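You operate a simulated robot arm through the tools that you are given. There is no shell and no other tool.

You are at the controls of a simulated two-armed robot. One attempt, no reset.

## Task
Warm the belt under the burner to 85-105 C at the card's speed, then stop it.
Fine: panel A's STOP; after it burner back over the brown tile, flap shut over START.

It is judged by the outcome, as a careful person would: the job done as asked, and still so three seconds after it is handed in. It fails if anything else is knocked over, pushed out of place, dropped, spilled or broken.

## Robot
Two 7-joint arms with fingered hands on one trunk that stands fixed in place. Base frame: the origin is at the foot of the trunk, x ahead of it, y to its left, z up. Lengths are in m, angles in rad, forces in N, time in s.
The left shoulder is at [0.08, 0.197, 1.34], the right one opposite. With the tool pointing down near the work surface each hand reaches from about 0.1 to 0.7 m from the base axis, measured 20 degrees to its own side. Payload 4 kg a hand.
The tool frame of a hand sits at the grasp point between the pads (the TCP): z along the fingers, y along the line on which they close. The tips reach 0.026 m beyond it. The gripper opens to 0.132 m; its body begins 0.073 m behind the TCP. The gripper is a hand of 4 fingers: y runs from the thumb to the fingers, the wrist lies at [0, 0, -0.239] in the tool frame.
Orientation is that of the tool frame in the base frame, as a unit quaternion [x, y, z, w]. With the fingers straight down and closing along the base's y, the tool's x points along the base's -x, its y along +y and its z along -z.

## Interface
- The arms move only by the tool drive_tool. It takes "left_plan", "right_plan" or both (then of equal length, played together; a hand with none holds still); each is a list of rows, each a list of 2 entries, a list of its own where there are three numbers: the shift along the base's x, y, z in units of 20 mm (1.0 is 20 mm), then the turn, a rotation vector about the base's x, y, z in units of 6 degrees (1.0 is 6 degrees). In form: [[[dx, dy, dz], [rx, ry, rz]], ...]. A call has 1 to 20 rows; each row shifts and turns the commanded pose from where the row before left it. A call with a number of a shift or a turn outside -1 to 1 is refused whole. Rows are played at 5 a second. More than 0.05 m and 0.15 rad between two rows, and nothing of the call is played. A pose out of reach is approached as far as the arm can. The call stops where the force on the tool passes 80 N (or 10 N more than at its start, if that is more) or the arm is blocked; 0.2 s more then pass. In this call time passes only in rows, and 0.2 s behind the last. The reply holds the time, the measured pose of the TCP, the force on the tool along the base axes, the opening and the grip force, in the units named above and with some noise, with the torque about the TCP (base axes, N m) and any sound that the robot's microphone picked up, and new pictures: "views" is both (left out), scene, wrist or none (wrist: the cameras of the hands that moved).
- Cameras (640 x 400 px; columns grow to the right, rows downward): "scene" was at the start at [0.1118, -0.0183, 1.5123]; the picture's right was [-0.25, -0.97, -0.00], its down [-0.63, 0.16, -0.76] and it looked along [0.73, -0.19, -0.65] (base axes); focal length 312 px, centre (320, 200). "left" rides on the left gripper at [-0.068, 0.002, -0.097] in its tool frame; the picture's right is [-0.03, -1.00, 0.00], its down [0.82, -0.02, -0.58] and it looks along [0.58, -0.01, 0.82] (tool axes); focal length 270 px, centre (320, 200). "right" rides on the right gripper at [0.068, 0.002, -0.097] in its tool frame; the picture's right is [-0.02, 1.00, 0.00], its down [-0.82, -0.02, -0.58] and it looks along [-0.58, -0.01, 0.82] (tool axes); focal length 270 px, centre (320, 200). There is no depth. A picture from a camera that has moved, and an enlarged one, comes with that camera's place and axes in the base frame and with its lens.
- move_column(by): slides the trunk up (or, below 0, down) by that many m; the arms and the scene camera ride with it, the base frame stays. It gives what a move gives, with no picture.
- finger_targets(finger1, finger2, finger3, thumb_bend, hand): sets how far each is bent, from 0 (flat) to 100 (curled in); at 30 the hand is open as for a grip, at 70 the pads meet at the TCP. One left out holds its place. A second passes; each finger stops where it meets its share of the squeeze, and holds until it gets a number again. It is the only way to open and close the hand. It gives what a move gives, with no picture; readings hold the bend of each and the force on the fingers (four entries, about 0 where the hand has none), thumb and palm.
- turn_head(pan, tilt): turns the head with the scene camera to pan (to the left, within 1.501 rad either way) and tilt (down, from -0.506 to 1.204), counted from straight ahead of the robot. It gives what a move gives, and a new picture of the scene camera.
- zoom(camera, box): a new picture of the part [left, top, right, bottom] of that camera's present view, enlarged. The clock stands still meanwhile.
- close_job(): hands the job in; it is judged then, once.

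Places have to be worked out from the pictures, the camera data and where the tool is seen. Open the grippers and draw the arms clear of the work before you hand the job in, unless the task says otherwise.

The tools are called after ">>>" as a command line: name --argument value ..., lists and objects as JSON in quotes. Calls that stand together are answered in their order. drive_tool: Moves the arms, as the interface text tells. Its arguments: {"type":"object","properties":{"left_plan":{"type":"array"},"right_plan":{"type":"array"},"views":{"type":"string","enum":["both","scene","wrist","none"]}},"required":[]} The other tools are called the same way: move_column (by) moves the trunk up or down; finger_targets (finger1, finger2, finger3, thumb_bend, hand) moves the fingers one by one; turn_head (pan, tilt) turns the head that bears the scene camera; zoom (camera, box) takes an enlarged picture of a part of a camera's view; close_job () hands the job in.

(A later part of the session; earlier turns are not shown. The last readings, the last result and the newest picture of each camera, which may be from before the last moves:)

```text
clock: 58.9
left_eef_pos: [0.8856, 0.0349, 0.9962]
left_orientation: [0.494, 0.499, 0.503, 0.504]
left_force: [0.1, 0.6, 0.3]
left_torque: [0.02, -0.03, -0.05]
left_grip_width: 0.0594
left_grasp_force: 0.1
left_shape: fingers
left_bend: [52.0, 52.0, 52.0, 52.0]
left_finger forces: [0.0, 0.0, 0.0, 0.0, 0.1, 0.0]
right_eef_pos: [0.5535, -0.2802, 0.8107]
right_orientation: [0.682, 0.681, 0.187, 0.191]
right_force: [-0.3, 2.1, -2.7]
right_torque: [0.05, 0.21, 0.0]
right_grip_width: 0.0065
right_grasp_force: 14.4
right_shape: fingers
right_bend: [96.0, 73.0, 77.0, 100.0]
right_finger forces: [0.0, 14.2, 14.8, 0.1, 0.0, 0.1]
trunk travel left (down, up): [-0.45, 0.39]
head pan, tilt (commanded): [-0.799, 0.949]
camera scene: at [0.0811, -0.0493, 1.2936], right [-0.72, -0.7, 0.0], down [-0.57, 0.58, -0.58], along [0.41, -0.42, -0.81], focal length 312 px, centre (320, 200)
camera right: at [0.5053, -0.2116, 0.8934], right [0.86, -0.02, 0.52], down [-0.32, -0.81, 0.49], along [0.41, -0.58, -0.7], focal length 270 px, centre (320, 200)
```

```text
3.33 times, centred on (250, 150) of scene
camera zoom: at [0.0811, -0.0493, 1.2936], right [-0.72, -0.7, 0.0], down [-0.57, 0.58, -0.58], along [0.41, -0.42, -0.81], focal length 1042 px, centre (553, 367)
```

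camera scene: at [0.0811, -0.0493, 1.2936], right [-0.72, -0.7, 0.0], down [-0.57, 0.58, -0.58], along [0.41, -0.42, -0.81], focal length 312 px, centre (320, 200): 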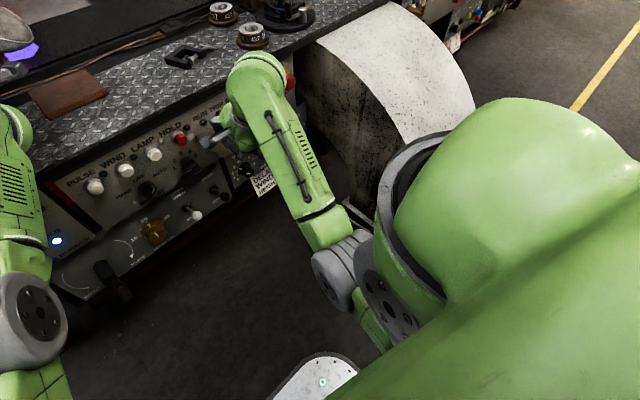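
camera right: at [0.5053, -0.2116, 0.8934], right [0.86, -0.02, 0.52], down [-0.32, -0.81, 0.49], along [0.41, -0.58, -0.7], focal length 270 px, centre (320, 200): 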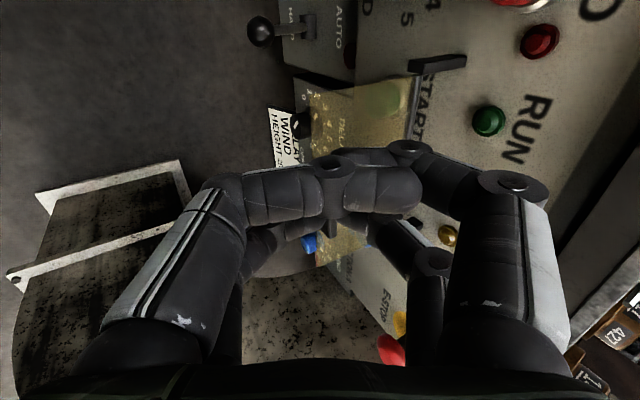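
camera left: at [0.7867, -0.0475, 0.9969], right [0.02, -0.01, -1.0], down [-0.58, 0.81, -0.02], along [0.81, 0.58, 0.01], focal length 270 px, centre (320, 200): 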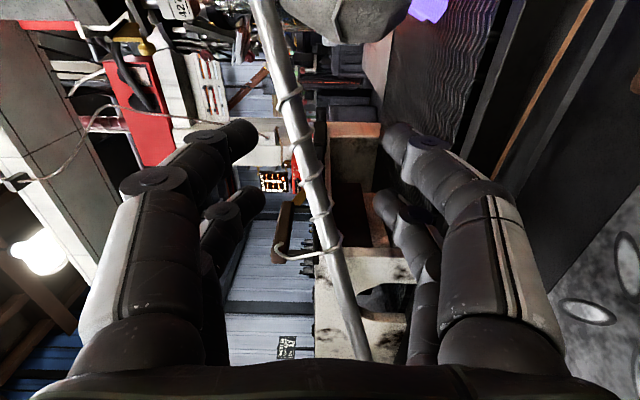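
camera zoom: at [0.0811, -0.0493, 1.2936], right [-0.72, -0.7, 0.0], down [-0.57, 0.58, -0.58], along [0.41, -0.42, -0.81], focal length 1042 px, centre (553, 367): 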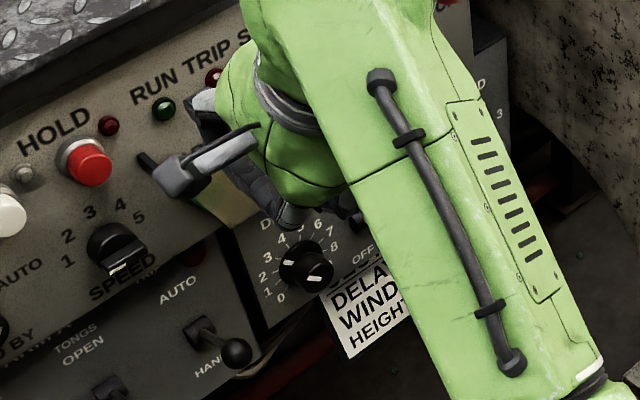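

The flap is now about horizontal at 97°. I'll push it further up past horizontal, watching the force for its stop.

>>> drive_tool --right_plan '[[[0.12, 0, 0.42], [0, 0.6, 0]], [[0.16, 0, 0.42], [0, 0.6, 0]], [[0.2, 0, 0.42], [0, 0.6, 0]], [[0.25, 0, 0.4], [0, 0.6, 0]]]' --views "both"

>>> zoom --camera "right" --box '[200, 40, 500, 280]'

```text
clock: 59.9
left_eef_pos: [0.886, 0.0353, 0.9964]
left_orientation: [0.494, 0.498, 0.504, 0.504]
left_force: [1.0, 0.6, 0.6]
left_torque: [0.0, -0.07, -0.01]
left_grip_width: 0.0596
left_grasp_force: 0.0
left_shape: fingers
left_bend: [52.0, 52.0, 52.0, 52.0]
left_finger forces: [0.0, 0.0, 0.1, 0.1, 0.1, 0.1]
right_eef_pos: [0.5691, -0.2812, 0.8417]
right_orientation: [0.699, 0.7, 0.099, 0.105]
right_force: [3.2, -0.3, -6.3]
right_torque: [0.08, 0.19, 0.05]
right_grip_width: 0.0072
right_grasp_force: 14.9
right_shape: fingers
right_bend: [96.0, 72.0, 77.0, 100.0]
right_finger forces: [0.1, 16.4, 12.7, 0.1, 0.1, 0.0]
trunk travel left (down, up): [-0.45, 0.39]
head pan, tilt (commanded): [-0.799, 0.949]
camera scene: at [0.0823, -0.0499, 1.2935], right [-0.72, -0.7, 0.0], down [-0.57, 0.58, -0.58], along [0.4, -0.42, -0.81], focal length 312 px, centre (320, 200)
camera right: at [0.5427, -0.2117, 0.9348], right [0.96, -0.02, 0.29], down [-0.19, -0.81, 0.55], along [0.22, -0.58, -0.78], focal length 270 px, centre (320, 200)
```

scene: 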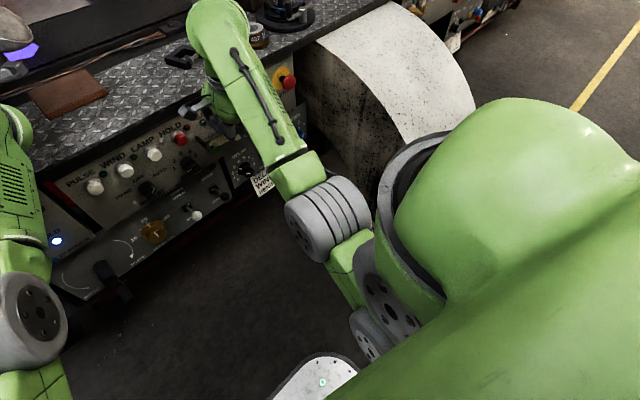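
right: 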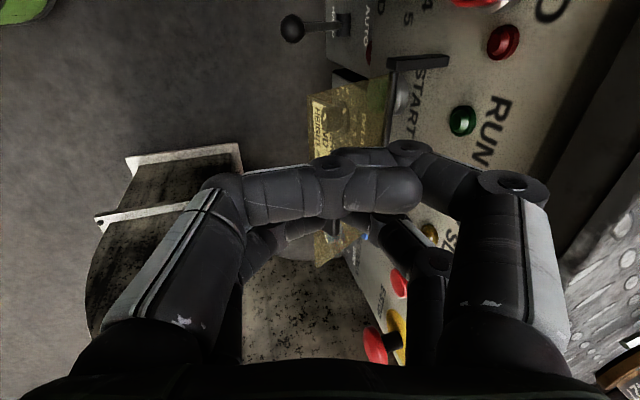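

```text
1.67 times, centred on (350, 160) of right
camera zoom: at [0.5427, -0.2117, 0.9348], right [0.96, -0.02, 0.29], down [-0.19, -0.81, 0.55], along [0.22, -0.58, -0.78], focal length 450 px, centre (270, 267)
```

zoom: 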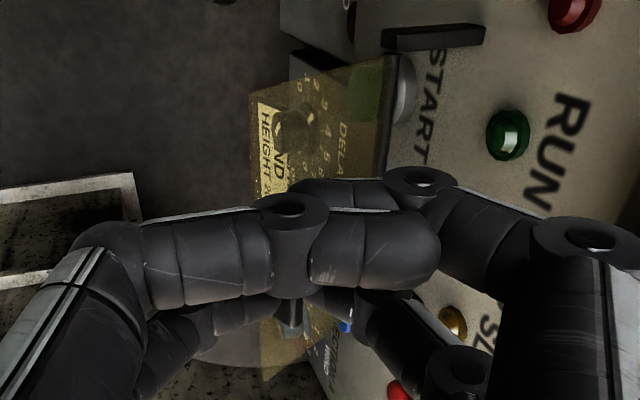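

By my estimate the flap is about 120° open. I'll release the pinch gently and see whether it stays.

>>> finger_targets --hand "right" --finger2 60 --finger3 60

>>> zoom --camera "right" --box '[200, 40, 500, 280]'

```text
clock: 60.9
left_eef_pos: [0.8849, 0.0355, 0.9977]
left_orientation: [0.493, 0.498, 0.504, 0.505]
left_force: [-0.4, -0.1, -0.4]
left_torque: [-0.01, 0.0, -0.02]
left_grip_width: 0.0592
left_grasp_force: 0.1
left_shape: fingers
left_bend: [52.0, 52.0, 52.0, 52.0]
left_finger forces: [0.0, 0.0, 0.1, 0.0, 0.0, 0.0]
right_eef_pos: [0.5672, -0.2785, 0.8428]
right_orientation: [0.7, 0.699, 0.101, 0.105]
right_force: [0.3, 0.2, 0.2]
right_torque: [0.03, -0.01, -0.03]
right_grip_width: 0.0071
right_grasp_force: 0.0
right_shape: fingers
right_bend: [96.0, 60.0, 60.0, 100.0]
right_finger forces: [0.1, 0.0, 0.1, 0.0, 0.0, 0.1]
trunk travel left (down, up): [-0.45, 0.39]
head pan, tilt (commanded): [-0.799, 0.949]
```

```text
1.67 times, centred on (350, 160) of right
camera zoom: at [0.5416, -0.2116, 0.9354], right [0.96, -0.02, 0.29], down [-0.19, -0.81, 0.55], along [0.22, -0.58, -0.78], focal length 450 px, centre (270, 267)
```

zoom: 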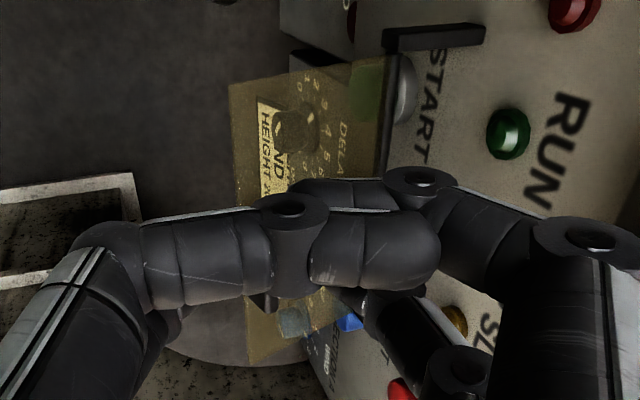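

The flap still seems to be up. I'll withdraw the hand upward and back, along the tool axis, and check whether it stays open.

>>> drive_tool --right_plan '[[[-0.2, 0, 0.8], [0, 0, 0]], [[-0.2, 0, 0.8], [0, 0, 0]], [[-0.5, 0, 0.8], [0, 0, 0]], [[-1, 0, 0.3], [0, 0, 0]], [[-1, 0, 0], [0, -0.5, 0]], [[-1, 0, 0], [0, -1, 0]]]' --views "both"

>>> zoom --camera "scene" --box '[180, 90, 320, 210]'

>>> zoom --camera "right" --box '[200, 0, 500, 200]'

```text
clock: 62.3
left_eef_pos: [0.8836, 0.0354, 0.9988]
left_orientation: [0.493, 0.498, 0.504, 0.505]
left_force: [0.1, 0.0, 0.1]
left_torque: [0.01, 0.0, -0.01]
left_grip_width: 0.0596
left_grasp_force: 0.0
left_shape: fingers
left_bend: [52.0, 52.0, 52.0, 52.0]
left_finger forces: [0.0, 0.0, 0.1, 0.0, 0.0, 0.0]
right_eef_pos: [0.5154, -0.284, 0.8841]
right_orientation: [0.69, 0.689, 0.156, 0.161]
right_force: [0.4, 0.5, -0.3]
right_torque: [-0.02, -0.02, -0.01]
right_grip_width: 0.007
right_grasp_force: 0.1
right_shape: fingers
right_bend: [96.0, 60.0, 60.0, 100.0]
right_finger forces: [0.1, 0.0, 0.0, 0.0, 0.0, 0.0]
right hand out of reach, approached as far as the arm can: row 3, 4, 5
trunk travel left (down, up): [-0.45, 0.39]
head pan, tilt (commanded): [-0.799, 0.949]
camera scene: at [0.0791, -0.0497, 1.2938], right [-0.72, -0.7, 0.0], down [-0.57, 0.58, -0.58], along [0.41, -0.42, -0.81], focal length 312 px, centre (320, 200)
camera right: at [0.4733, -0.215, 0.9706], right [0.9, -0.02, 0.44], down [-0.27, -0.81, 0.52], along [0.34, -0.58, -0.74], focal length 270 px, centre (320, 200)
```

scene: 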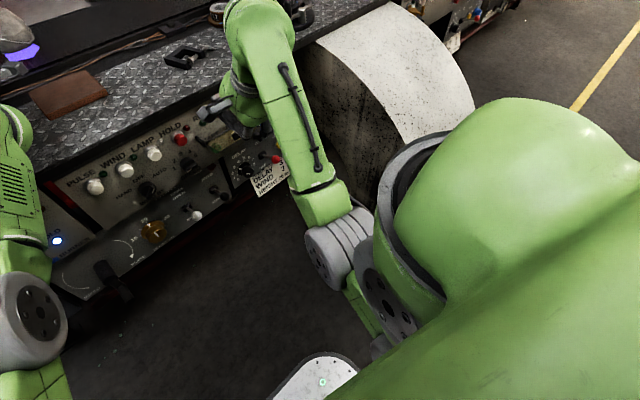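
right: 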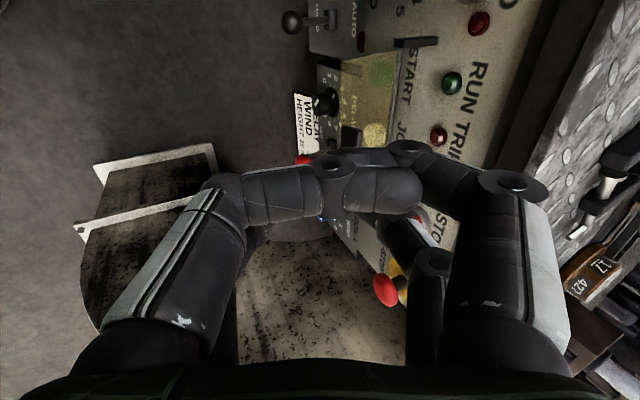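

```text
3.33 times, centred on (250, 150) of scene
camera zoom: at [0.0791, -0.0497, 1.2938], right [-0.72, -0.7, 0.0], down [-0.57, 0.58, -0.58], along [0.41, -0.42, -0.81], focal length 1042 px, centre (553, 367)
```

zoom: 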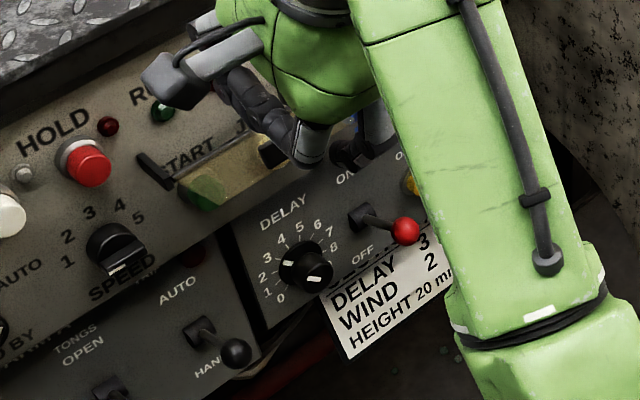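

```text
2.00 times, centred on (350, 100) of right
camera zoom: at [0.4733, -0.215, 0.9706], right [0.9, -0.02, 0.44], down [-0.27, -0.81, 0.52], along [0.34, -0.58, -0.74], focal length 541 px, centre (260, 400)
```

zoom: 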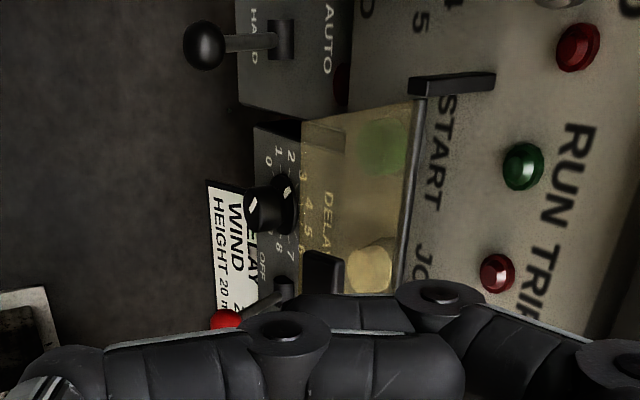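

The flap stays partly open on its own. I'll level the right hand and draw it back in front of the panel to get a clear look at the angle.

>>> drive_tool --right_plan '[[[-0.1, 0, -0.3], [0, -1, 0]], [[-0.1, 0, -0.4], [0, -1, 0]], [[-0.1, 0, -0.5], [0, -1, 0]], [[-0.1, 0, -0.6], [0, -1, 0]], [[-0.1, 0, -0.6], [0, -1, 0]], [[-0.1, 0, -0.6], [0, -1, 0]], [[0, 0, -0.6], [0, -1, 0]], [[0, 0, -0.6], [0, -1, 0]], [[0, 0, -0.6], [0, -1, 0]], [[0, 0, -0.6], [0, -1, 0]], [[0, 0, -0.6], [0, -0.7, 0]]]' --views "both"

>>> zoom --camera "scene" --box '[180, 90, 320, 210]'

>>> zoom --camera "right" --box '[200, 0, 500, 250]'

```text
clock: 64.7
left_eef_pos: [0.8852, 0.0352, 0.9972]
left_orientation: [0.494, 0.498, 0.503, 0.505]
left_force: [-0.3, -0.1, -0.4]
left_torque: [0.01, -0.03, 0.02]
left_grip_width: 0.0597
left_grasp_force: 0.1
left_shape: fingers
left_bend: [52.0, 52.0, 52.0, 52.0]
left_finger forces: [0.0, 0.0, 0.0, 0.1, 0.1, 0.0]
right_eef_pos: [0.5039, -0.2837, 0.7614]
right_orientation: [0.503, 0.498, 0.497, 0.502]
right_force: [0.3, -0.7, -0.8]
right_torque: [-0.04, 0.01, -0.01]
right_grip_width: 0.0072
right_grasp_force: 0.0
right_shape: fingers
right_bend: [96.0, 60.0, 60.0, 100.0]
right_finger forces: [0.0, 0.0, 0.0, 0.0, 0.1, 0.0]
trunk travel left (down, up): [-0.45, 0.39]
head pan, tilt (commanded): [-0.799, 0.949]
camera scene: at [0.0814, -0.0498, 1.294], right [-0.72, -0.7, 0.0], down [-0.57, 0.58, -0.58], along [0.41, -0.42, -0.81], focal length 312 px, centre (320, 200)
camera right: at [0.4077, -0.215, 0.7626], right [0.0, -0.03, 1.0], down [-0.58, -0.81, -0.02], along [0.81, -0.58, -0.02], focal length 270 px, centre (320, 200)
```

scene: 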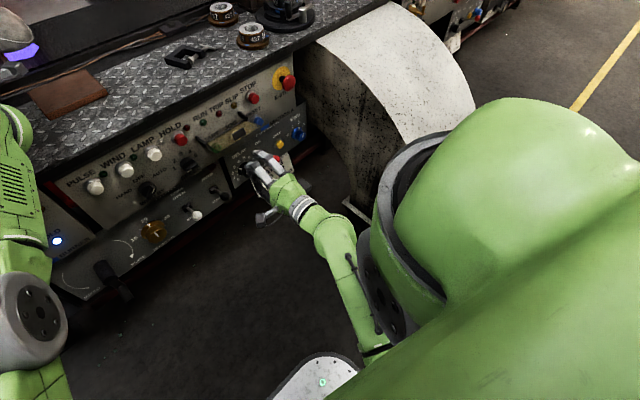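
right: 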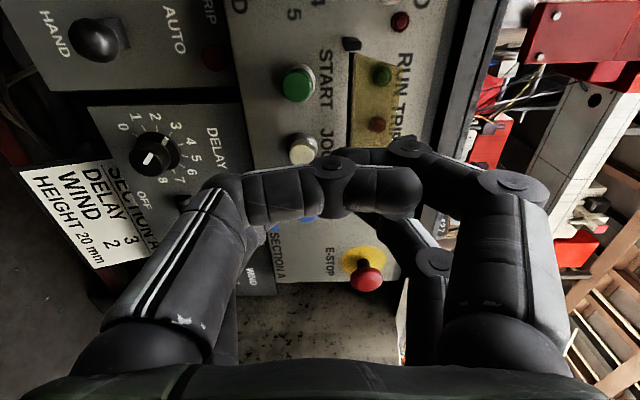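

```text
3.33 times, centred on (250, 150) of scene
camera zoom: at [0.0814, -0.0498, 1.294], right [-0.72, -0.7, 0.0], down [-0.57, 0.58, -0.58], along [0.41, -0.42, -0.81], focal length 1042 px, centre (553, 367)
```

zoom: 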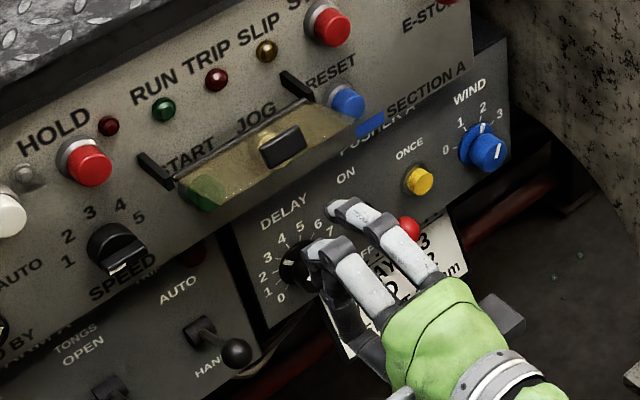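

```text
1.60 times, centred on (350, 125) of right
camera zoom: at [0.4077, -0.215, 0.7626], right [0.0, -0.03, 1.0], down [-0.58, -0.81, -0.02], along [0.81, -0.58, -0.02], focal length 432 px, centre (272, 320)
```

zoom: 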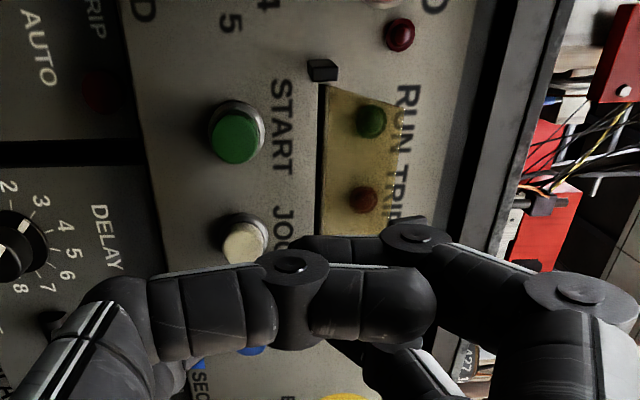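

The flap is up and staying there, with START and JOG exposed. START is at about (y -0.263, z 0.7425). I'll pinch the pointer fingers, point the head at the panel and display, and line up in front of START.

>>> finger_targets --hand "right" --finger2 73 --finger3 73

>>> turn_head --pan -0.1 --tilt 0.65

>>> drive_tool --right_plan '[[[0.3, 0.5, -0.3], [0, 0, 0]], [[0.5, 0.5, -0.3], [0, 0, 0]], [[0.8, 0.5, -0.3], [0, 0, 0]], [[0.8, 0.53, -0.05], [0, 0, 0]], [[0.8, 0, 0], [0, 0, 0]]]' --views "both"

>>> zoom --camera "scene" --box '[340, 190, 480, 300]'

>>> zoom --camera "right" --box '[200, 0, 500, 250]'

```text
clock: 65.7
left_eef_pos: [0.8847, 0.035, 0.9964]
left_orientation: [0.494, 0.499, 0.503, 0.504]
left_force: [-0.3, 0.2, 0.1]
left_torque: [-0.01, 0.03, 0.01]
left_grip_width: 0.0598
left_grasp_force: 0.1
left_shape: fingers
left_bend: [52.0, 52.0, 52.0, 52.0]
left_finger forces: [0.0, 0.0, 0.0, 0.0, 0.0, 0.0]
right_eef_pos: [0.503, -0.2839, 0.7616]
right_orientation: [0.502, 0.499, 0.497, 0.502]
right_force: [0.0, -0.4, 0.5]
right_torque: [-0.05, 0.03, 0.0]
right_grip_width: 0.0071
right_grasp_force: 0.1
right_shape: fingers
right_bend: [96.0, 72.0, 72.0, 100.0]
right_finger forces: [0.0, 0.1, 0.1, 0.0, 0.0, 0.0]
trunk travel left (down, up): [-0.45, 0.39]
head pan, tilt (commanded): [-0.799, 0.949]
```

```text
clock: 66.8
left_eef_pos: [0.8847, 0.0347, 0.9972]
left_orientation: [0.494, 0.498, 0.504, 0.504]
left_force: [-0.1, 0.7, -0.2]
left_torque: [-0.03, 0.02, -0.01]
left_grip_width: 0.0597
left_grasp_force: 0.1
left_shape: fingers
left_bend: [52.0, 52.0, 52.0, 52.0]
left_finger forces: [0.1, 0.0, 0.1, 0.0, 0.0, 0.0]
right_eef_pos: [0.5038, -0.2831, 0.762]
right_orientation: [0.502, 0.499, 0.498, 0.501]
right_force: [0.2, -0.1, 0.0]
right_torque: [-0.03, 0.02, -0.02]
right_grip_width: 0.007
right_grasp_force: 0.1
right_shape: fingers
right_bend: [96.0, 72.0, 72.0, 100.0]
right_finger forces: [0.1, 0.1, 0.0, 0.0, 0.0, 0.1]
trunk travel left (down, up): [-0.45, 0.39]
head pan, tilt (commanded): [-0.099, 0.649]
camera scene: at [0.1164, -0.0063, 1.3177], right [-0.1, -0.99, 0.0], down [-0.6, 0.06, -0.8], along [0.79, -0.08, -0.6], focal length 312 px, centre (320, 200)
```

scene: 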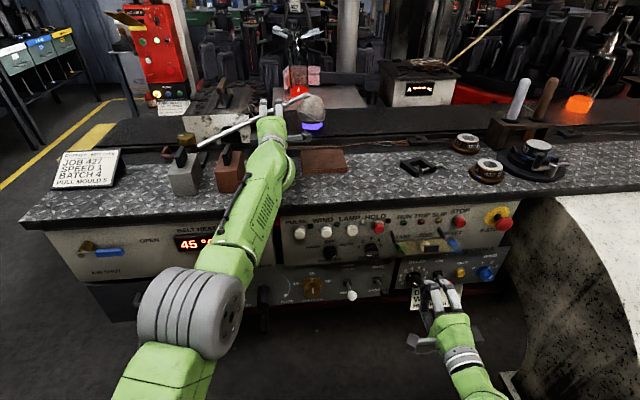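

```text
clock: 68.0
left_eef_pos: [0.8844, 0.0351, 0.9963]
left_orientation: [0.494, 0.498, 0.504, 0.504]
left_force: [0.2, 0.1, 0.6]
left_torque: [-0.01, -0.01, 0.0]
left_grip_width: 0.0598
left_grasp_force: 0.3
left_shape: fingers
left_bend: [52.0, 52.0, 52.0, 52.0]
left_finger forces: [0.0, 0.0, 0.0, 0.0, 0.0, 0.1]
right_eef_pos: [0.5689, -0.2426, 0.7414]
right_orientation: [0.502, 0.498, 0.498, 0.502]
right_force: [0.8, 0.5, 0.5]
right_torque: [0.0, -0.01, 0.01]
right_grip_width: 0.0071
right_grasp_force: 0.1
right_shape: fingers
right_bend: [96.0, 72.0, 72.0, 100.0]
right_finger forces: [0.0, 0.1, 0.0, 0.0, 0.1, 0.0]
trunk travel left (down, up): [-0.45, 0.39]
head pan, tilt (commanded): [-0.099, 0.649]
camera scene: at [0.1169, -0.0063, 1.3177], right [-0.1, -1.0, 0.0], down [-0.6, 0.06, -0.8], along [0.79, -0.08, -0.61], focal length 312 px, centre (320, 200)
camera right: at [0.4726, -0.1741, 0.7434], right [0.0, -0.02, 1.0], down [-0.58, -0.81, -0.02], along [0.81, -0.58, -0.02], focal length 270 px, centre (320, 200)
```

scene: 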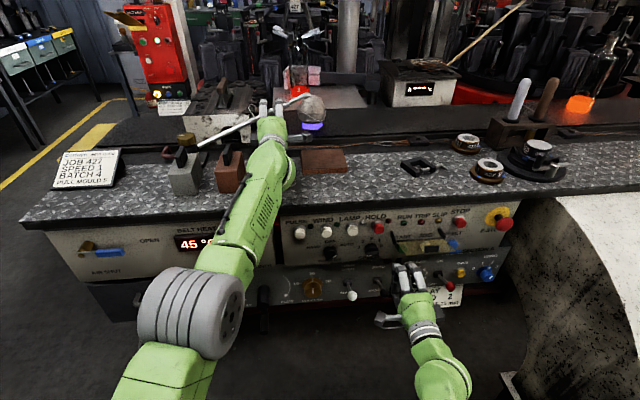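
right: 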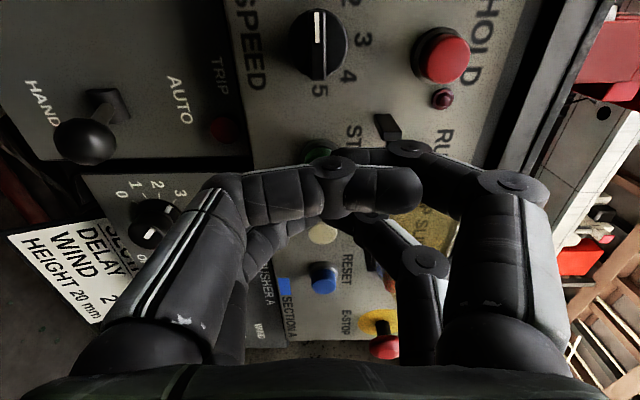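

```text
3.64 times, centred on (410, 245) of scene
camera zoom: at [0.1169, -0.0063, 1.3177], right [-0.1, -1.0, 0.0], down [-0.6, 0.06, -0.8], along [0.79, -0.08, -0.61], focal length 1136 px, centre (-7, 36)
```

zoom: 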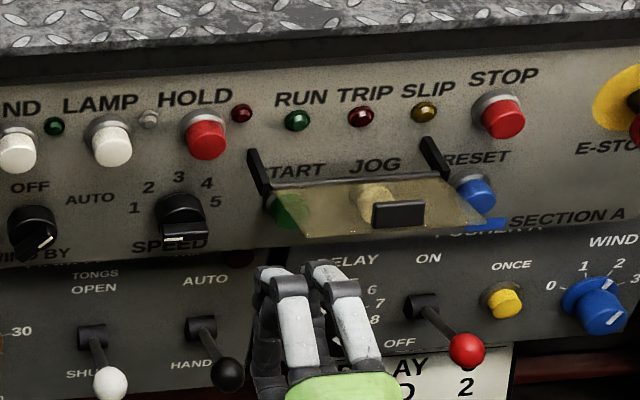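

```text
1.60 times, centred on (350, 125) of right
camera zoom: at [0.4726, -0.1741, 0.7434], right [0.0, -0.02, 1.0], down [-0.58, -0.81, -0.02], along [0.81, -0.58, -0.02], focal length 432 px, centre (272, 320)
```

zoom: 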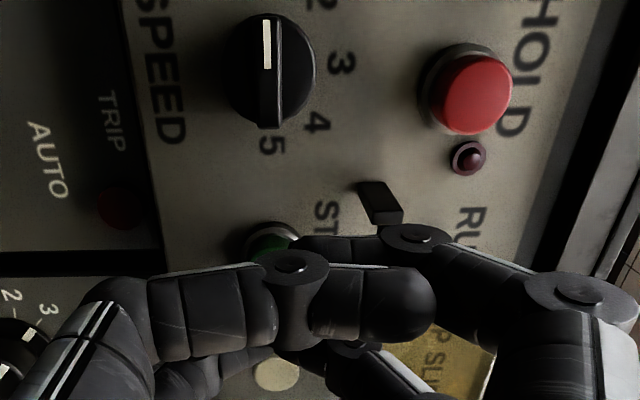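

SPEED is confirmed at 1 and the pointer is lined up with START. I'll advance and press it carefully.

>>> drive_tool --right_plan '[[[0.8, 0, 0], [0, 0, 0]], [[0.8, 0, 0], [0, 0, 0]], [[0.5, 0, 0], [0, 0, 0]]]' --views "none"

>>> zoom --camera "scene" --box '[340, 190, 480, 300]'

>>> zoom --camera "right" --box '[200, 0, 500, 250]'

```text
clock: 68.8
left_eef_pos: [0.8845, 0.0348, 0.9966]
left_orientation: [0.494, 0.498, 0.503, 0.504]
left_force: [-0.4, -0.6, 0.7]
left_torque: [0.02, 0.02, 0.02]
left_grip_width: 0.0595
left_grasp_force: 0.1
left_shape: fingers
left_bend: [52.0, 52.0, 52.0, 52.0]
left_finger forces: [0.0, 0.0, 0.0, 0.1, 0.0, 0.0]
right_eef_pos: [0.6095, -0.2419, 0.7418]
right_orientation: [0.502, 0.499, 0.498, 0.501]
right_force: [-0.2, -0.2, -0.5]
right_torque: [0.0, 0.01, 0.02]
right_grip_width: 0.0071
right_grasp_force: 0.1
right_shape: fingers
right_bend: [96.0, 72.0, 72.0, 100.0]
right_finger forces: [0.0, 0.0, 0.0, 0.1, 0.1, 0.1]
trunk travel left (down, up): [-0.45, 0.39]
head pan, tilt (commanded): [-0.099, 0.649]
```

```text
3.64 times, centred on (410, 245) of scene
camera zoom: at [0.1165, -0.0062, 1.3177], right [-0.1, -1.0, 0.0], down [-0.6, 0.06, -0.8], along [0.79, -0.08, -0.6], focal length 1136 px, centre (-7, 36)
```

zoom: 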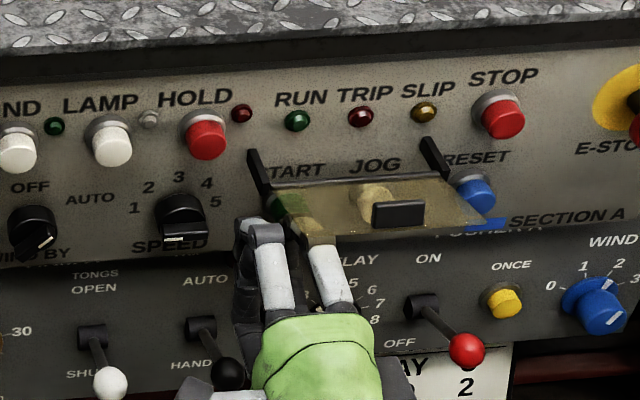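

```text
1.60 times, centred on (350, 125) of right
camera zoom: at [0.5141, -0.1729, 0.7433], right [0.0, -0.03, 1.0], down [-0.58, -0.81, -0.02], along [0.81, -0.58, -0.02], focal length 432 px, centre (272, 320)
```

zoom: 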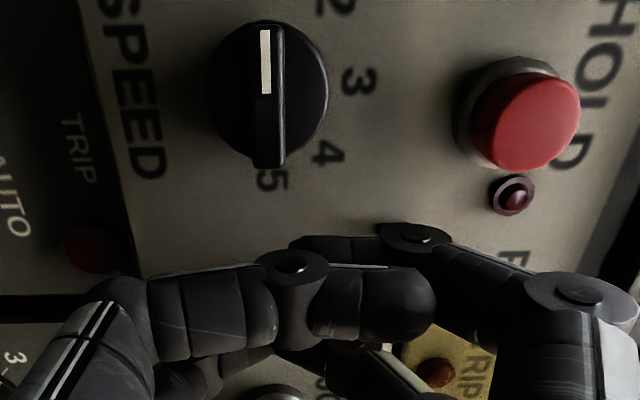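

There is no contact yet. I'll press in small steps and watch the force and the RUN lamp.

>>> drive_tool --right_plan '[[[0.25, 0, 0], [0, 0, 0]], [[0.25, 0, 0], [0, 0, 0]]]' --views "scene"

>>> zoom --camera "scene" --box '[340, 190, 480, 300]'

```text
clock: 69.4
left_eef_pos: [0.8842, 0.0345, 0.9983]
left_orientation: [0.494, 0.498, 0.504, 0.505]
left_force: [0.5, 0.1, -0.6]
left_torque: [0.0, 0.0, 0.0]
left_grip_width: 0.0595
left_grasp_force: 0.0
left_shape: fingers
left_bend: [52.0, 52.0, 52.0, 52.0]
left_finger forces: [0.0, 0.0, 0.1, 0.0, 0.0, 0.0]
right_eef_pos: [0.6197, -0.2426, 0.7422]
right_orientation: [0.501, 0.499, 0.498, 0.502]
right_force: [-5.7, 0.7, 0.1]
right_torque: [0.01, 0.0, -0.08]
right_grip_width: 0.0068
right_grasp_force: 0.0
right_shape: fingers
right_bend: [96.0, 72.0, 72.0, 100.0]
right_finger forces: [0.0, 0.1, 0.0, 0.0, 0.0, 0.0]
trunk travel left (down, up): [-0.45, 0.39]
head pan, tilt (commanded): [-0.099, 0.649]
heard: click
camera scene: at [0.1152, -0.006, 1.3178], right [-0.1, -0.99, 0.0], down [-0.6, 0.06, -0.8], along [0.79, -0.08, -0.6], focal length 312 px, centre (320, 200)
```

scene: 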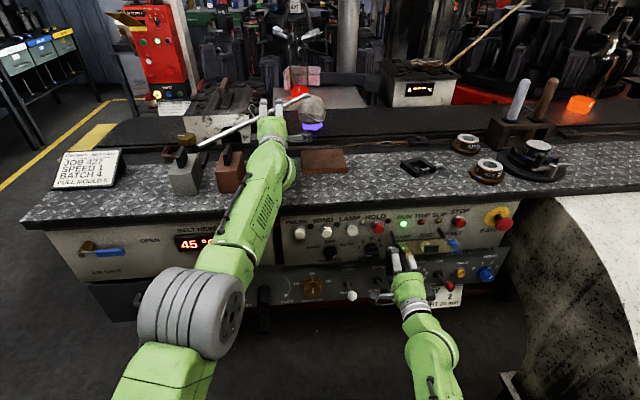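

```text
3.64 times, centred on (410, 245) of scene
camera zoom: at [0.1152, -0.006, 1.3178], right [-0.1, -0.99, 0.0], down [-0.6, 0.06, -0.8], along [0.79, -0.08, -0.6], focal length 1136 px, centre (-7, 36)
```

zoom: 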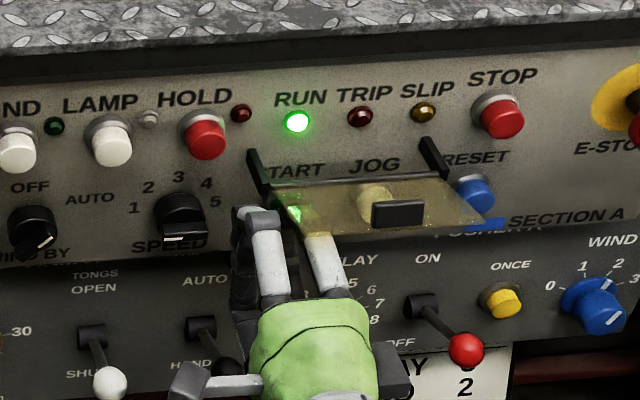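

RUN is lit and I heard the click, so the belt is running at speed 1. I'll check the display and then bring the right hand round to STOP.

>>> zoom --camera "scene" --box '[150, 200, 300, 290]'

>>> drive_tool --right_plan '[[[-1, 0, 0], [0, 0, 0]], [[-1, 0, 0], [0, 0, 0]], [[-1, 0, 0], [0, 0, 0]], [[-1, 0, 0], [0, 0, 0]], [[-1, 0, 0], [0, 0, 0]], [[0, -1, 0.2], [0, 0, 0]], [[0, -1, 0.4], [0, 0, 0]], [[0, -1, 0.4], [0, 0, 0]], [[0, -1, 0.4], [0, 0, 0]], [[0, -1, 0.4], [0, 0, 0]], [[0, -1, 0.4], [0, 0, 0]], [[0, -1, 0.4], [0, 0, 0]], [[0, -1, 0.5], [0, 0, 0]], [[0, -0.9, 0.5], [0, 0, 0]]]' --views "scene"

>>> zoom --camera "scene" --box '[150, 200, 300, 290]'

>>> zoom --camera "scene" --box '[350, 190, 530, 310]'

```text
4.27 times, centred on (225, 245) of scene
camera zoom: at [0.1152, -0.006, 1.3178], right [-0.1, -0.99, 0.0], down [-0.6, 0.06, -0.8], along [0.79, -0.08, -0.6], focal length 1334 px, centre (725, 8)
```

zoom: 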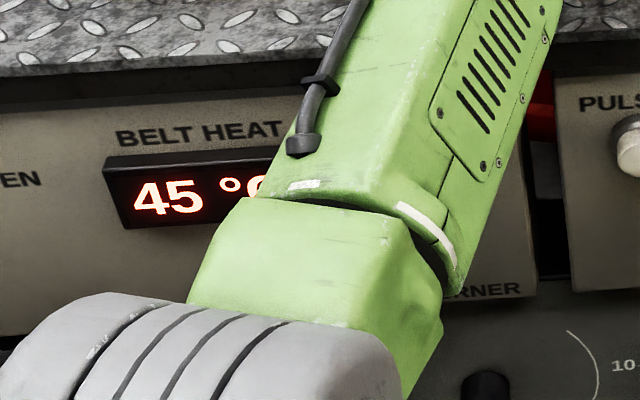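

```text
clock: 72.4
left_eef_pos: [0.8851, 0.0331, 0.9972]
left_orientation: [0.494, 0.499, 0.503, 0.504]
left_force: [0.9, 0.6, -0.8]
left_torque: [0.01, -0.01, 0.0]
left_grip_width: 0.0599
left_grasp_force: 0.1
left_shape: fingers
left_bend: [52.0, 52.0, 52.0, 52.0]
left_finger forces: [0.1, 0.0, 0.0, 0.0, 0.0, 0.0]
right_eef_pos: [0.5188, -0.4205, 0.8154]
right_orientation: [0.501, 0.499, 0.497, 0.502]
right_force: [-0.5, 0.8, 0.2]
right_torque: [0.01, 0.0, 0.02]
right_grip_width: 0.0071
right_grasp_force: 0.1
right_shape: fingers
right_bend: [96.0, 72.0, 72.0, 100.0]
right_finger forces: [0.0, 0.1, 0.0, 0.1, 0.0, 0.0]
trunk travel left (down, up): [-0.45, 0.39]
head pan, tilt (commanded): [-0.099, 0.649]
camera scene: at [0.1165, -0.0065, 1.3177], right [-0.1, -1.0, 0.0], down [-0.6, 0.06, -0.8], along [0.79, -0.08, -0.6], focal length 312 px, centre (320, 200)
```

scene: 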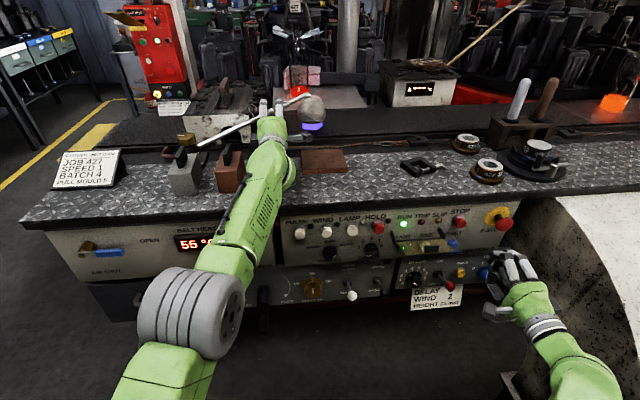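

```text
4.27 times, centred on (225, 245) of scene
camera zoom: at [0.1165, -0.0065, 1.3177], right [-0.1, -1.0, 0.0], down [-0.6, 0.06, -0.8], along [0.79, -0.08, -0.6], focal length 1334 px, centre (725, 8)
```

zoom: 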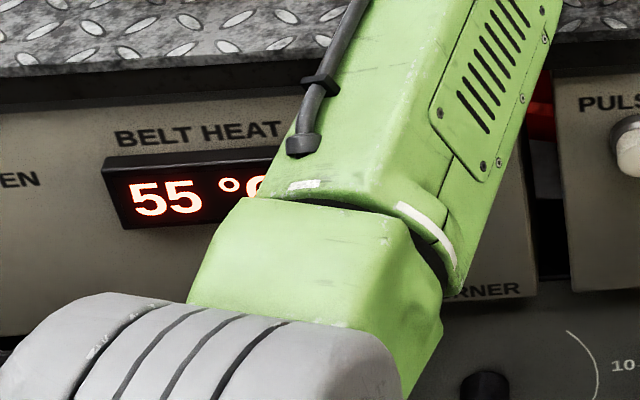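

```text
3.33 times, centred on (440, 250) of scene
camera zoom: at [0.1165, -0.0065, 1.3177], right [-0.1, -1.0, 0.0], down [-0.6, 0.06, -0.8], along [0.79, -0.08, -0.6], focal length 1042 px, centre (-80, 33)
```

zoom: 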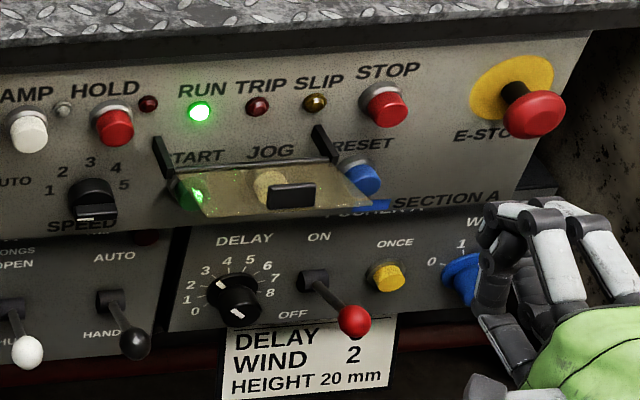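

The belt is heating: 55 °C after 3 s of running, about 3.3 °C/s. I'll switch the right pointer to the finger1 and thumb pair, clear of the open flap, and line up on STOP.

>>> finger_targets --hand "right" --finger1 73 --finger2 100 --finger3 100 --thumb_bend 73

>>> drive_tool --right_plan '[[[0.9, 0, 0], [0, 0, 0]], [[0.8, 0, 0], [0, 0, 0]]]' --views "both"

>>> zoom --camera "scene" --box '[150, 200, 300, 290]'

>>> zoom --camera "right" --box '[200, 0, 500, 250]'

>>> zoom --camera "scene" --box '[400, 190, 540, 300]'

```text
clock: 73.4
left_eef_pos: [0.8842, 0.0345, 0.9982]
left_orientation: [0.494, 0.498, 0.504, 0.504]
left_force: [0.1, -0.3, -0.3]
left_torque: [0.0, -0.04, -0.01]
left_grip_width: 0.0595
left_grasp_force: 0.1
left_shape: fingers
left_bend: [52.0, 52.0, 52.0, 52.0]
left_finger forces: [0.0, 0.0, 0.0, 0.0, 0.0, 0.0]
right_eef_pos: [0.5203, -0.4203, 0.8144]
right_orientation: [0.501, 0.499, 0.498, 0.502]
right_force: [-0.2, 0.4, 0.3]
right_torque: [0.0, 0.02, 0.0]
right_grip_width: 0.0001
right_grasp_force: 0.0
right_shape: fingers
right_bend: [71.0, 80.0, 80.0, 74.0]
right_finger forces: [0.0, 0.0, 0.0, 0.0, 0.0, 0.1]
trunk travel left (down, up): [-0.45, 0.39]
head pan, tilt (commanded): [-0.099, 0.649]
```

```text
clock: 74.0
left_eef_pos: [0.8854, 0.0331, 0.9962]
left_orientation: [0.493, 0.498, 0.504, 0.505]
left_force: [0.4, 0.7, 0.8]
left_torque: [-0.03, -0.01, 0.02]
left_grip_width: 0.0599
left_grasp_force: 0.1
left_shape: fingers
left_bend: [52.0, 52.0, 52.0, 52.0]
left_finger forces: [0.0, 0.1, 0.0, 0.0, 0.0, 0.0]
right_eef_pos: [0.5537, -0.4206, 0.8141]
right_orientation: [0.502, 0.499, 0.497, 0.502]
right_force: [-0.2, -0.5, 0.4]
right_torque: [0.01, 0.02, 0.01]
right_grip_width: 0.0002
right_grasp_force: 0.1
right_shape: fingers
right_bend: [71.0, 88.0, 88.0, 74.0]
right_finger forces: [0.1, 0.0, 0.0, 0.0, 0.0, 0.1]
trunk travel left (down, up): [-0.45, 0.39]
head pan, tilt (commanded): [-0.099, 0.649]
camera scene: at [0.1167, -0.0063, 1.3177], right [-0.1, -0.99, 0.0], down [-0.6, 0.06, -0.8], along [0.79, -0.08, -0.6], focal length 312 px, centre (320, 200)
camera right: at [0.458, -0.352, 0.8159], right [0.0, -0.02, 1.0], down [-0.58, -0.81, -0.02], along [0.81, -0.58, -0.02], focal length 270 px, centre (320, 200)
```

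scene: 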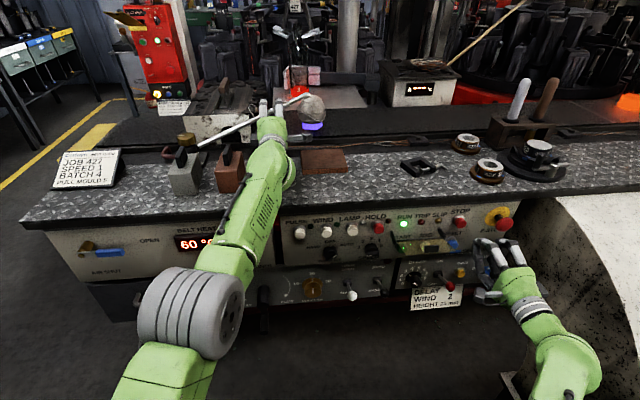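
right: 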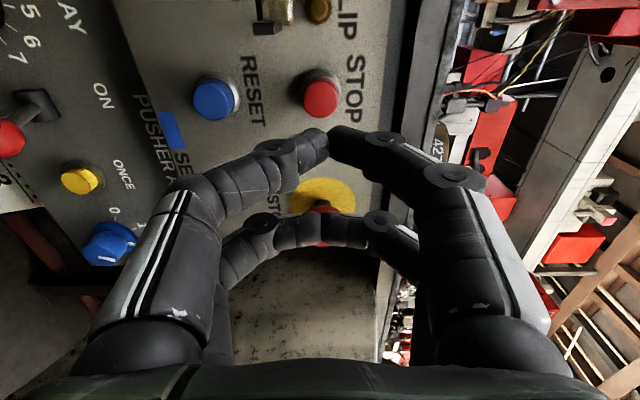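

```text
4.27 times, centred on (225, 245) of scene
camera zoom: at [0.1167, -0.0063, 1.3177], right [-0.1, -0.99, 0.0], down [-0.6, 0.06, -0.8], along [0.79, -0.08, -0.6], focal length 1334 px, centre (725, 8)
```

zoom: 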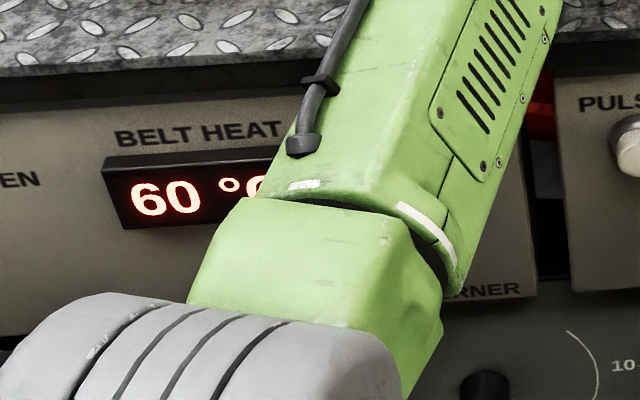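

```text
1.60 times, centred on (350, 125) of right
camera zoom: at [0.458, -0.352, 0.8159], right [0.0, -0.02, 1.0], down [-0.58, -0.81, -0.02], along [0.81, -0.58, -0.02], focal length 432 px, centre (272, 320)
```

zoom: 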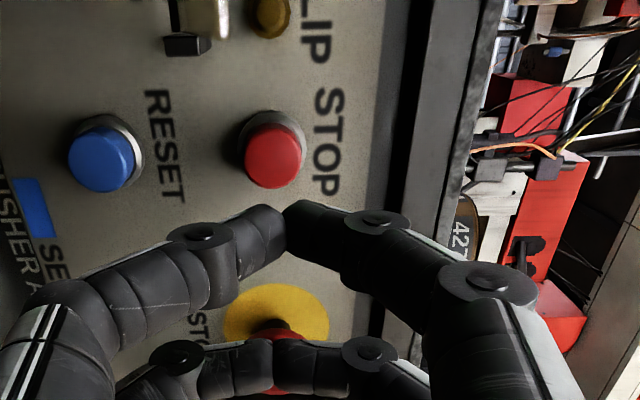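

```text
3.64 times, centred on (470, 245) of scene
camera zoom: at [0.1167, -0.0063, 1.3177], right [-0.1, -0.99, 0.0], down [-0.6, 0.06, -0.8], along [0.79, -0.08, -0.6], focal length 1136 px, centre (-226, 36)
```

zoom: 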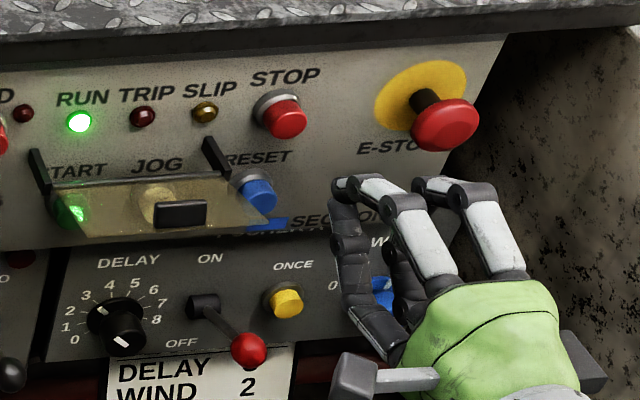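

The reading is 60 °C at t=74.0, rising about 3.1 °C/s, and the pointer is lined up with STOP at (-0.40, 0.814). While it warms, I'll slide the left jaw around the rod at y about 0.06, ready to pull the burner back.

>>> drive_tool --left_plan '[[[0, 0.65, 0.15], [0, 0, 0]], [[0, 0.65, 0.15], [0, 0, 0]], [[0.9, 0, 0.1], [0, 0, 0]], [[0.9, 0, 0], [0, 0, 0]], [[0.8, 0, 0], [0, 0, 0]]]' --views "both"

>>> zoom --camera "scene" --box '[150, 200, 300, 290]'

>>> zoom --camera "left" --box '[160, 40, 480, 300]'

```text
clock: 75.2
left_eef_pos: [0.9359, 0.062, 1.0035]
left_orientation: [0.493, 0.499, 0.504, 0.504]
left_force: [0.8, 0.8, -0.5]
left_torque: [0.0, -0.04, -0.03]
left_grip_width: 0.0597
left_grasp_force: 0.1
left_shape: fingers
left_bend: [52.0, 52.0, 52.0, 52.0]
left_finger forces: [0.1, 0.1, 0.1, 0.1, 0.0, 0.0]
right_eef_pos: [0.5543, -0.4212, 0.8151]
right_orientation: [0.502, 0.499, 0.497, 0.502]
right_force: [-0.6, -0.7, 0.7]
right_torque: [0.01, -0.02, -0.01]
right_grip_width: 0.0001
right_grasp_force: 0.0
right_shape: fingers
right_bend: [71.0, 96.0, 96.0, 74.0]
right_finger forces: [0.1, 0.1, 0.1, 0.1, 0.0, 0.0]
trunk travel left (down, up): [-0.45, 0.39]
head pan, tilt (commanded): [-0.099, 0.649]
camera scene: at [0.1168, -0.0063, 1.3177], right [-0.1, -1.0, 0.0], down [-0.6, 0.06, -0.8], along [0.79, -0.08, -0.6], focal length 312 px, centre (320, 200)
camera left: at [0.84, -0.0076, 1.0057], right [0.02, -0.03, -1.0], down [-0.58, 0.81, -0.03], along [0.81, 0.58, -0.01], focal length 270 px, centre (320, 200)
```

scene: 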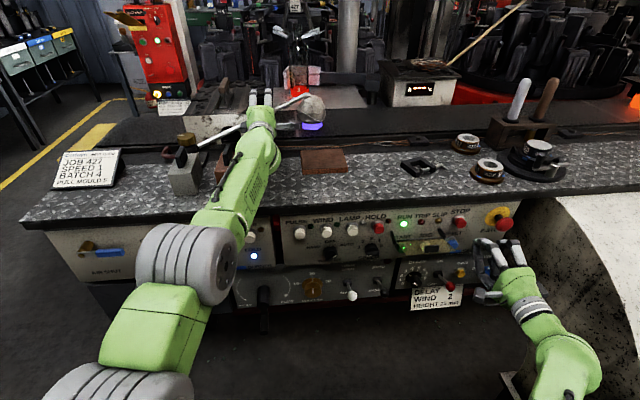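
left: 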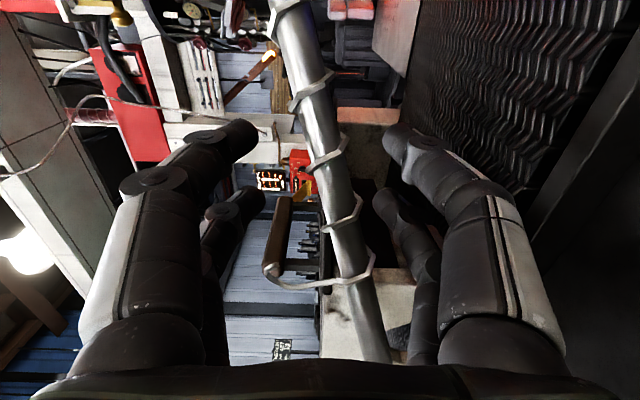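

```text
4.27 times, centred on (225, 245) of scene
camera zoom: at [0.1168, -0.0063, 1.3177], right [-0.1, -1.0, 0.0], down [-0.6, 0.06, -0.8], along [0.79, -0.08, -0.6], focal length 1334 px, centre (725, 8)
```

zoom: 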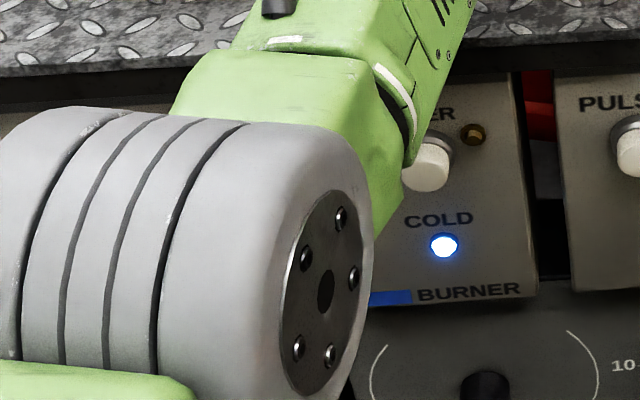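

```text
1.54 times, centred on (320, 170) of left
camera zoom: at [0.84, -0.0076, 1.0057], right [0.02, -0.03, -1.0], down [-0.58, 0.81, -0.03], along [0.81, 0.58, -0.01], focal length 416 px, centre (320, 246)
```

zoom: 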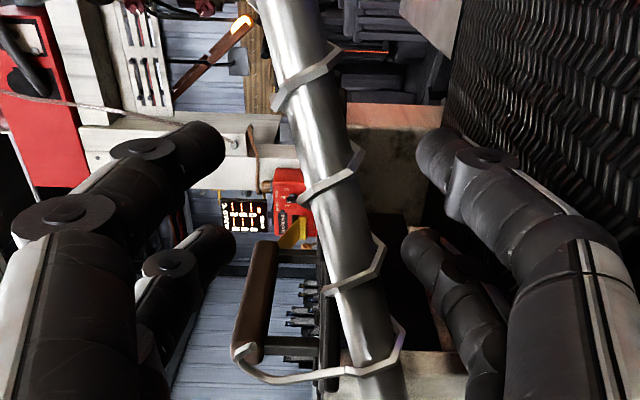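

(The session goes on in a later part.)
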